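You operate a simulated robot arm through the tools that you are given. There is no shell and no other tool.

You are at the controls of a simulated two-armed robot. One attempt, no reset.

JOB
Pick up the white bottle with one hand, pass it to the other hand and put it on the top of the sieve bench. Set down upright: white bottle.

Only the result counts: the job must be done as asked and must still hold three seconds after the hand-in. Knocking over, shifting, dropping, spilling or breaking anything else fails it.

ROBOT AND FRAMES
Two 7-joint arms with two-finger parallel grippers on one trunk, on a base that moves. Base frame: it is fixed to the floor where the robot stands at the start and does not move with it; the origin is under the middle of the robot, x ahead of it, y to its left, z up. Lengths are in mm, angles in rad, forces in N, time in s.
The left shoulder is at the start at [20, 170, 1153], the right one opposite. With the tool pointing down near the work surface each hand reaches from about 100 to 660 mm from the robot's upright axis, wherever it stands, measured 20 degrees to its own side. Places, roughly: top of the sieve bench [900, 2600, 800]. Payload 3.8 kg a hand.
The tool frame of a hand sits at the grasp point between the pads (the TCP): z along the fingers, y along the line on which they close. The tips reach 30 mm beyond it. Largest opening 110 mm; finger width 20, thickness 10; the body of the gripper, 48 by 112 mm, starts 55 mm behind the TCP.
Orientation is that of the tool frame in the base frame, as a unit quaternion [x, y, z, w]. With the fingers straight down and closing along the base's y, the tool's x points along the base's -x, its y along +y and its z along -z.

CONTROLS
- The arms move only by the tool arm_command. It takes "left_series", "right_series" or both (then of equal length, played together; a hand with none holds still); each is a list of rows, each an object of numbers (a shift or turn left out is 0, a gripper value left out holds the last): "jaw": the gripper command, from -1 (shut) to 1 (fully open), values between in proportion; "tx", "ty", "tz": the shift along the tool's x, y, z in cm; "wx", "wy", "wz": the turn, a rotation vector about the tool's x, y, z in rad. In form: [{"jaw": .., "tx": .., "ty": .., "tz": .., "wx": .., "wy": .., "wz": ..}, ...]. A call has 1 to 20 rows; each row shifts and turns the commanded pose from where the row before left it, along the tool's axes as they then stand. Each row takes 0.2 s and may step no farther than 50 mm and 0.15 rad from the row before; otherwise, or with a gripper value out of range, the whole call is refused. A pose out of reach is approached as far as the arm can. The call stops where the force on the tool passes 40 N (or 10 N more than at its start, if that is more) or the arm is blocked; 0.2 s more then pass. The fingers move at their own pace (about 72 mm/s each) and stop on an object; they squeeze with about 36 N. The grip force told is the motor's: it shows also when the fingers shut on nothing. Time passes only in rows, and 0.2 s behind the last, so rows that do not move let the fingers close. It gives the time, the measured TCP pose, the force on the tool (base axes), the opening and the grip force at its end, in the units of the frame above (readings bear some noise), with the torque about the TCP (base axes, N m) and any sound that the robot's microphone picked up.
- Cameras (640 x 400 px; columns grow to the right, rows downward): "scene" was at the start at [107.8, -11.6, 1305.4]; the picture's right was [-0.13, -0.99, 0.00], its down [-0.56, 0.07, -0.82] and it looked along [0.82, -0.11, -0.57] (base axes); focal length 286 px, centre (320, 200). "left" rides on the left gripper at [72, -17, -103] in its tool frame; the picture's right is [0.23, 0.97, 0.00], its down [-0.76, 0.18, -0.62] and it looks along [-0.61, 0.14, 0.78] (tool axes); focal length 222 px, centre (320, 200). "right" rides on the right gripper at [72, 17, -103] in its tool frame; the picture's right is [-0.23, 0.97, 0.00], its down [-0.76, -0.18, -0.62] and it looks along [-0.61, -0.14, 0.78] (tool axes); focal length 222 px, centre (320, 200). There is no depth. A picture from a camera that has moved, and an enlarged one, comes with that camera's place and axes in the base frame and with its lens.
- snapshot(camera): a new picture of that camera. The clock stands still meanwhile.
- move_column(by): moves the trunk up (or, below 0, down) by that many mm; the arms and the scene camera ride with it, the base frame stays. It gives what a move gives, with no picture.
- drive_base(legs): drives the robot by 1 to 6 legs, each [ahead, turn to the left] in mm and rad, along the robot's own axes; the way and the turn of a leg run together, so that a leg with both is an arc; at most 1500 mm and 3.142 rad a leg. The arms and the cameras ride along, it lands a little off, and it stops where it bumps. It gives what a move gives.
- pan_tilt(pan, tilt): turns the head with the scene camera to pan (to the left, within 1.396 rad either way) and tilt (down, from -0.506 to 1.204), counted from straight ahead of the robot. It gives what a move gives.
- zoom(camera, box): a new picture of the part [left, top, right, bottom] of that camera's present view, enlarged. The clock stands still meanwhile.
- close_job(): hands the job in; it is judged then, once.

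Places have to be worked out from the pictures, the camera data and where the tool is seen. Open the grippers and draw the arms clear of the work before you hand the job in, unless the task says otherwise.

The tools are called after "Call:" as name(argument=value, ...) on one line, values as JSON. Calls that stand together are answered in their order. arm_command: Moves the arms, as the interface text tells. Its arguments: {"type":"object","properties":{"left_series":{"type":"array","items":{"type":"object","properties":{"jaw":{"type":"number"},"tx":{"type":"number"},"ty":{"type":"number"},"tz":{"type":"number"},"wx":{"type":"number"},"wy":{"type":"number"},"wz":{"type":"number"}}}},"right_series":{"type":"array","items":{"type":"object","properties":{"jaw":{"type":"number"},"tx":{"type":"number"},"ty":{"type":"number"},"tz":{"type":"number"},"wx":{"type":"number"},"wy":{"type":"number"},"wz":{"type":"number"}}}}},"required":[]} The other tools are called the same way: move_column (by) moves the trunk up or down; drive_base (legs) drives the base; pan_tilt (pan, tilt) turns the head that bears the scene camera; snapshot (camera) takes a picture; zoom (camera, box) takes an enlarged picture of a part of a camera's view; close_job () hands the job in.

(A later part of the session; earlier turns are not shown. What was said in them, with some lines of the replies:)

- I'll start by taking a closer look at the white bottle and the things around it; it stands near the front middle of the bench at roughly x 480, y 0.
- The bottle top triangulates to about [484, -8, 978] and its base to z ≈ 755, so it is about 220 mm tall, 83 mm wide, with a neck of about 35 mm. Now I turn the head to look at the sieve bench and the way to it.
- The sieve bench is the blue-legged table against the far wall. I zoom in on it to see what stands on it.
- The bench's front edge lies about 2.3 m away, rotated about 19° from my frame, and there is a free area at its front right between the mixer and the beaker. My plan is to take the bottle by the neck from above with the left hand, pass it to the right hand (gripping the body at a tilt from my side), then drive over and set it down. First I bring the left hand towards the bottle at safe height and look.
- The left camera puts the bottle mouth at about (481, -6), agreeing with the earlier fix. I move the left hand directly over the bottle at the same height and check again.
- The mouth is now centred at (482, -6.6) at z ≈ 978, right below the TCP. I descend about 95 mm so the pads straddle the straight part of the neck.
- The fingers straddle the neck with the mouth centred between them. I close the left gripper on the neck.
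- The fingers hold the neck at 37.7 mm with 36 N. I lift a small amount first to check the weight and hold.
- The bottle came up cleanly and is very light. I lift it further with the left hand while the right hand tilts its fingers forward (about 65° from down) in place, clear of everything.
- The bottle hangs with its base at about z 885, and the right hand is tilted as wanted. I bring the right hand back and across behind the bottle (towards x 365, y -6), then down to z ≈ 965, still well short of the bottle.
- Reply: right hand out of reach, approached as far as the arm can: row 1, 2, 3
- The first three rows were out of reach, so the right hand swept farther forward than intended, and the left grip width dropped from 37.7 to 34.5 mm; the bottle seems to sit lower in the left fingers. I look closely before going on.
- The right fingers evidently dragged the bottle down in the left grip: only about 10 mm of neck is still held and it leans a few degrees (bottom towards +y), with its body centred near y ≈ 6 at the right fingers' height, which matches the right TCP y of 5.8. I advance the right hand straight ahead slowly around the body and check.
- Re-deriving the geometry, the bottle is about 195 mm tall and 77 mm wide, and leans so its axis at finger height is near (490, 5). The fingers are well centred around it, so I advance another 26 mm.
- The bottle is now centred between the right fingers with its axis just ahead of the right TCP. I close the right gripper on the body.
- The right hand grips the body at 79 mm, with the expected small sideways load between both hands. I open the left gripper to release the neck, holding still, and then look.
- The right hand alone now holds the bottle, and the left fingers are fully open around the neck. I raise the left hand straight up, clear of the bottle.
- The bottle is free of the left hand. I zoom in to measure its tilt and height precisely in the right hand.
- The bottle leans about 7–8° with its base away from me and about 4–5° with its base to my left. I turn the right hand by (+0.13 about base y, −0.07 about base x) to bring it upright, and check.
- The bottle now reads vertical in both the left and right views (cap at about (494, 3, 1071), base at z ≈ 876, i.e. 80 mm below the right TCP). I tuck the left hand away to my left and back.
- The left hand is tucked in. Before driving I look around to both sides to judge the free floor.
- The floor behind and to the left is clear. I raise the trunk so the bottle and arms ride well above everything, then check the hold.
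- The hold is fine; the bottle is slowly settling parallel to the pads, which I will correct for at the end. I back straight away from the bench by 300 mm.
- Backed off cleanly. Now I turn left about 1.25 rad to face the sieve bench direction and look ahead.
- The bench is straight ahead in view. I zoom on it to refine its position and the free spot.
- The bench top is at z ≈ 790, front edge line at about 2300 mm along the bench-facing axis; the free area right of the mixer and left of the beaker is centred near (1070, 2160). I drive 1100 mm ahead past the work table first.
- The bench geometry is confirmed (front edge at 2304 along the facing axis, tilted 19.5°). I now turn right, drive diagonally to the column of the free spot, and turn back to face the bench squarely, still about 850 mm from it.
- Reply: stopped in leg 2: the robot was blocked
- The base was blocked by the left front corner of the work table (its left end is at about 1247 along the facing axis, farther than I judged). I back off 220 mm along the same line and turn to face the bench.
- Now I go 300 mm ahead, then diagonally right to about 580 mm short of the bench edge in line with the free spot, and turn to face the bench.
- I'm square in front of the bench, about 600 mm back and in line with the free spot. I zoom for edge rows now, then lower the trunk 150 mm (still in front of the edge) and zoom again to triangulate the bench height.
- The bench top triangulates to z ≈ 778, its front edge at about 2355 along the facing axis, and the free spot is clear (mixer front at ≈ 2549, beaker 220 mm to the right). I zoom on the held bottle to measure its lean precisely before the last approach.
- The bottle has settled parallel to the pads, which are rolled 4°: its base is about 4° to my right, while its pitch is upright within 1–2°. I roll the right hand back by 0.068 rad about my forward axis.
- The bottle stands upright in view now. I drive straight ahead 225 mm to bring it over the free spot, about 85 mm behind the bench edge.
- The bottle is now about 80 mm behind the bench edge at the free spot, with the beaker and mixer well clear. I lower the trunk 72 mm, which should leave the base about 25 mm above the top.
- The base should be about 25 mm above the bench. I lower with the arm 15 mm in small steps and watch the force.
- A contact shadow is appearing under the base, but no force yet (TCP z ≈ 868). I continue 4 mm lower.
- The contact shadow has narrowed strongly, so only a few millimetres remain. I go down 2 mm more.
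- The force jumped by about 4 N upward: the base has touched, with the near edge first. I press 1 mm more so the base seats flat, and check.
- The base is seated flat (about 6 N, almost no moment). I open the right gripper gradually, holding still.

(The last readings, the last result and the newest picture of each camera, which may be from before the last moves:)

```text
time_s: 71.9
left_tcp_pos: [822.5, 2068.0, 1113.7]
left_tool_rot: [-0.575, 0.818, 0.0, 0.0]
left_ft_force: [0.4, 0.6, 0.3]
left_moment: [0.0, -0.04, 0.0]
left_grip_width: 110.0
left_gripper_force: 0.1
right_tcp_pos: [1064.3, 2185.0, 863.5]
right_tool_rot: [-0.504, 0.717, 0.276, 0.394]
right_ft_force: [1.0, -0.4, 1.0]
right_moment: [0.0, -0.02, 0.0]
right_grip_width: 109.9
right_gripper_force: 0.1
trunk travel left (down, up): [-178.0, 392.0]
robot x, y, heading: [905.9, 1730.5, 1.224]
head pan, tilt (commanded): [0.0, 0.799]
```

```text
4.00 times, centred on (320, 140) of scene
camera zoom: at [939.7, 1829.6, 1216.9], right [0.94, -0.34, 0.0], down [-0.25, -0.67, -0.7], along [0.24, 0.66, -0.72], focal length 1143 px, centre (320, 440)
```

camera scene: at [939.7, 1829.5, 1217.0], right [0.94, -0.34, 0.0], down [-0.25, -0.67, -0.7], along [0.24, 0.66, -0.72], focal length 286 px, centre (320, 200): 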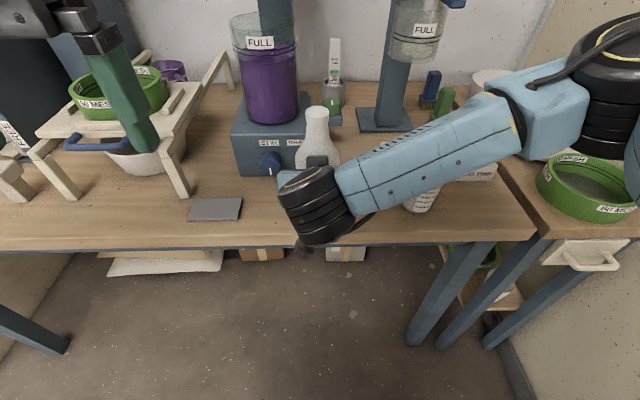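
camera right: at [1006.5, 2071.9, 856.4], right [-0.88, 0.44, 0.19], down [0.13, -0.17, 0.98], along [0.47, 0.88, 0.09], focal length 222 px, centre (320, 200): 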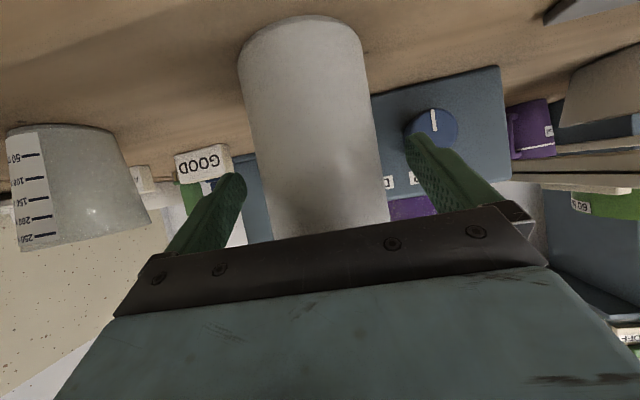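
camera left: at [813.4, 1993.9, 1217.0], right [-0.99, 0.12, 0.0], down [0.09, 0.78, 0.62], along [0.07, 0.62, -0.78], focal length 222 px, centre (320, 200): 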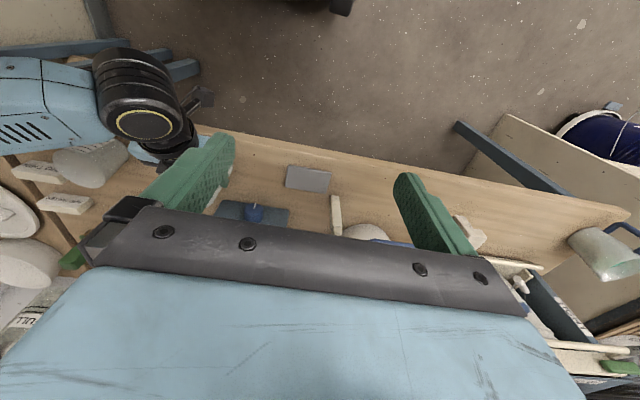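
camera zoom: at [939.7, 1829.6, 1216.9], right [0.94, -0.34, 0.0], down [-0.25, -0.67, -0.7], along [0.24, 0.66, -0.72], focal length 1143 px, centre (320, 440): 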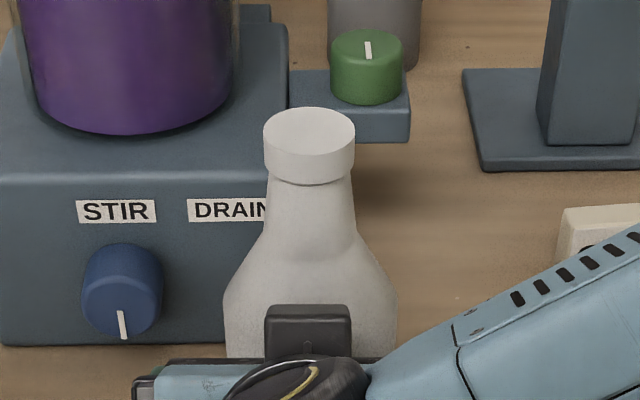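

The bottle stands free and upright with the fingers open around it. I withdraw the hand straight back along its fingers, slowly.

Call:
arm_command(right_series=[{"jaw": 1, "tz": -1.0}, {"tz": -1.2}, {"tz": -1.2}, {"tz": -1.2}, {"tz": -1.2}, {}])

Call:
snapshot(camera="right")

Call:
snapshot(camera="scene")

```text
time_s: 73.3
left_tcp_pos: [823.0, 2068.4, 1113.7]
left_tool_rot: [-0.574, 0.819, 0.0, -0.001]
left_ft_force: [0.4, 0.0, 0.1]
left_moment: [0.04, 0.01, 0.0]
left_grip_width: 110.2
left_gripper_force: 0.1
right_tcp_pos: [1048.5, 2138.9, 894.1]
right_tool_rot: [-0.505, 0.717, 0.276, 0.394]
right_ft_force: [0.2, 0.6, 0.2]
right_moment: [0.0, 0.0, 0.0]
right_grip_width: 110.2
right_gripper_force: 0.0
trunk travel left (down, up): [-178.0, 392.0]
robot x, y, heading: [906.5, 1734.9, 1.226]
head pan, tilt (commanded): [0.0, 0.799]
```

```text
taken
camera right: at [989.9, 2025.4, 886.9], right [-0.88, 0.44, 0.19], down [0.13, -0.17, 0.98], along [0.47, 0.88, 0.09], focal length 222 px, centre (320, 200)
```

right: 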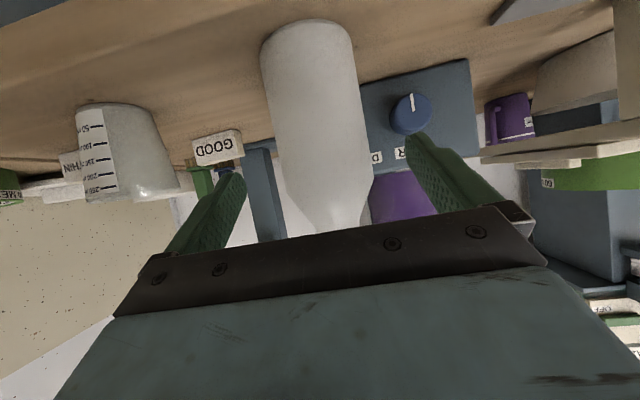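

```text
taken
camera scene: at [939.7, 1829.6, 1216.9], right [0.94, -0.34, 0.0], down [-0.25, -0.67, -0.7], along [0.24, 0.66, -0.72], focal length 286 px, centre (320, 200)
```

scene: 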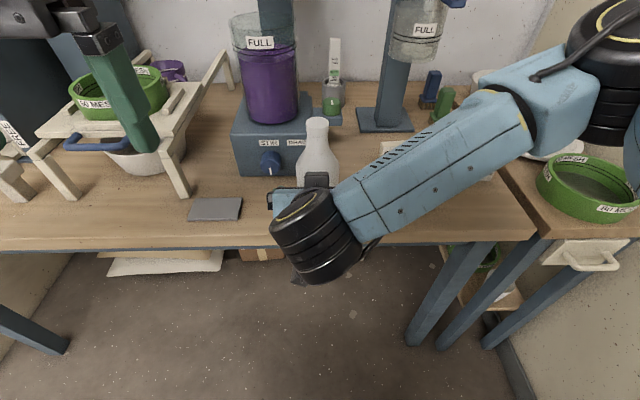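

The fingers are clear of the bottle, which stands upright. I back the base straight off by 250 mm to draw both arms clear of the bench.

Call:
drive_base(legs=[[-250, 0]])

Call:
pan_tilt(pan=0.0, tilt=0.6)

Call:
snapshot(camera="scene")

Call:
snapshot(camera="right")

```text
time_s: 75.1
left_tcp_pos: [736.7, 1839.2, 1113.4]
left_tool_rot: [-0.574, 0.819, -0.001, 0.0]
left_ft_force: [-0.6, -1.4, 1.0]
left_moment: [0.0, -0.04, 0.02]
left_grip_width: 110.0
left_gripper_force: 0.0
right_tcp_pos: [964.9, 1908.2, 893.5]
right_tool_rot: [-0.505, 0.716, 0.277, 0.394]
right_ft_force: [0.0, -0.9, 0.6]
right_moment: [-0.01, 0.0, -0.02]
right_grip_width: 109.9
right_gripper_force: 0.0
trunk travel left (down, up): [-178.0, 392.0]
robot x, y, heading: [816.8, 1503.4, 1.219]
head pan, tilt (commanded): [0.0, 0.799]
```

```text
time_s: 75.8
left_tcp_pos: [739.5, 1839.1, 1112.8]
left_tool_rot: [-0.574, 0.819, -0.001, -0.001]
left_ft_force: [-0.4, -0.3, 0.2]
left_moment: [0.01, 0.03, -0.03]
left_grip_width: 110.3
left_gripper_force: 0.0
right_tcp_pos: [964.6, 1908.5, 893.5]
right_tool_rot: [-0.504, 0.717, 0.276, 0.394]
right_ft_force: [-0.6, -0.4, -0.3]
right_moment: [0.03, 0.01, -0.03]
right_grip_width: 110.2
right_gripper_force: 0.1
trunk travel left (down, up): [-178.0, 392.0]
robot x, y, heading: [820.9, 1504.6, 1.222]
head pan, tilt (commanded): [0.0, 0.6]
```

```text
taken
camera scene: at [858.8, 1607.2, 1233.8], right [0.94, -0.34, 0.0], down [-0.19, -0.53, -0.82], along [0.28, 0.78, -0.57], focal length 286 px, centre (320, 200)
```

scene: 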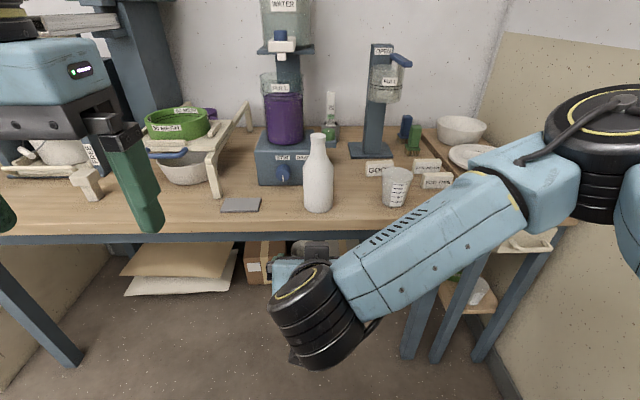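

```text
taken
camera right: at [906.5, 1795.8, 886.8], right [-0.88, 0.44, 0.19], down [0.13, -0.17, 0.98], along [0.47, 0.88, 0.09], focal length 222 px, centre (320, 200)
```

right: 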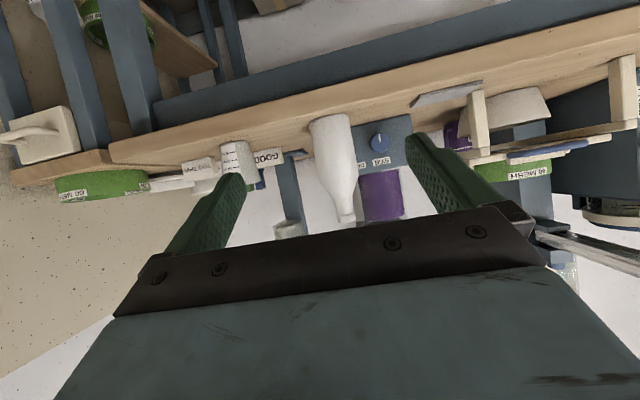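

The bottle stands upright on the sieve bench with all neighbours undisturbed and both arms clear. I take one enlarged look to confirm it is stable.

Call:
zoom(camera="scene", box=[220, 100, 440, 240])

```text
2.86 times, centred on (330, 170) of scene
camera zoom: at [858.8, 1607.2, 1233.8], right [0.94, -0.34, 0.0], down [-0.19, -0.53, -0.82], along [0.28, 0.78, -0.57], focal length 816 px, centre (291, 286)
```

zoom: 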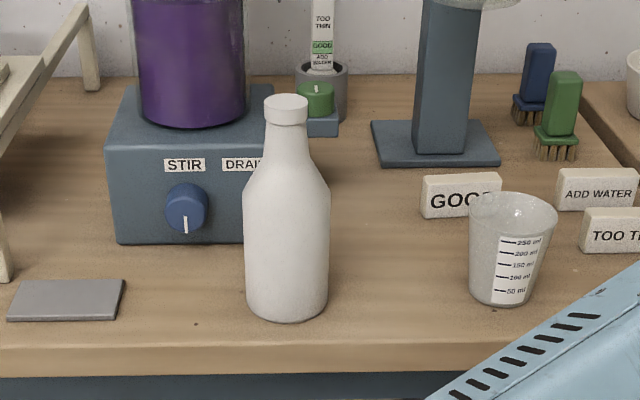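

The white bottle stands upright and still on the sieve bench, both grippers are open, and the arms are clear. I hand the job in.

Call:
close_job()

```text
The job is handed in.
```

The white bottle is standing upright on top of the sieve bench, and the job is handed in. I picked it up by the neck with my left hand, passed it to my right hand and set it down with the right. Both grippers are open and the arms are clear of the bench.

- **Slip during the pass:** the bottle slid about 35 mm down in the left grip and leaned a few degrees before the right hand took hold. It was not dropped, and I straightened it before setting it down.
- **Bump on the way over:** the base was stopped against what I take to be the left front corner of the first work table. I backed off and took a wider path. I saw nothing moved or knocked over, but I did not check that table closely afterwards.

In the last close view the bottle was upright and its neighbours on the sieve bench looked undisturbed.
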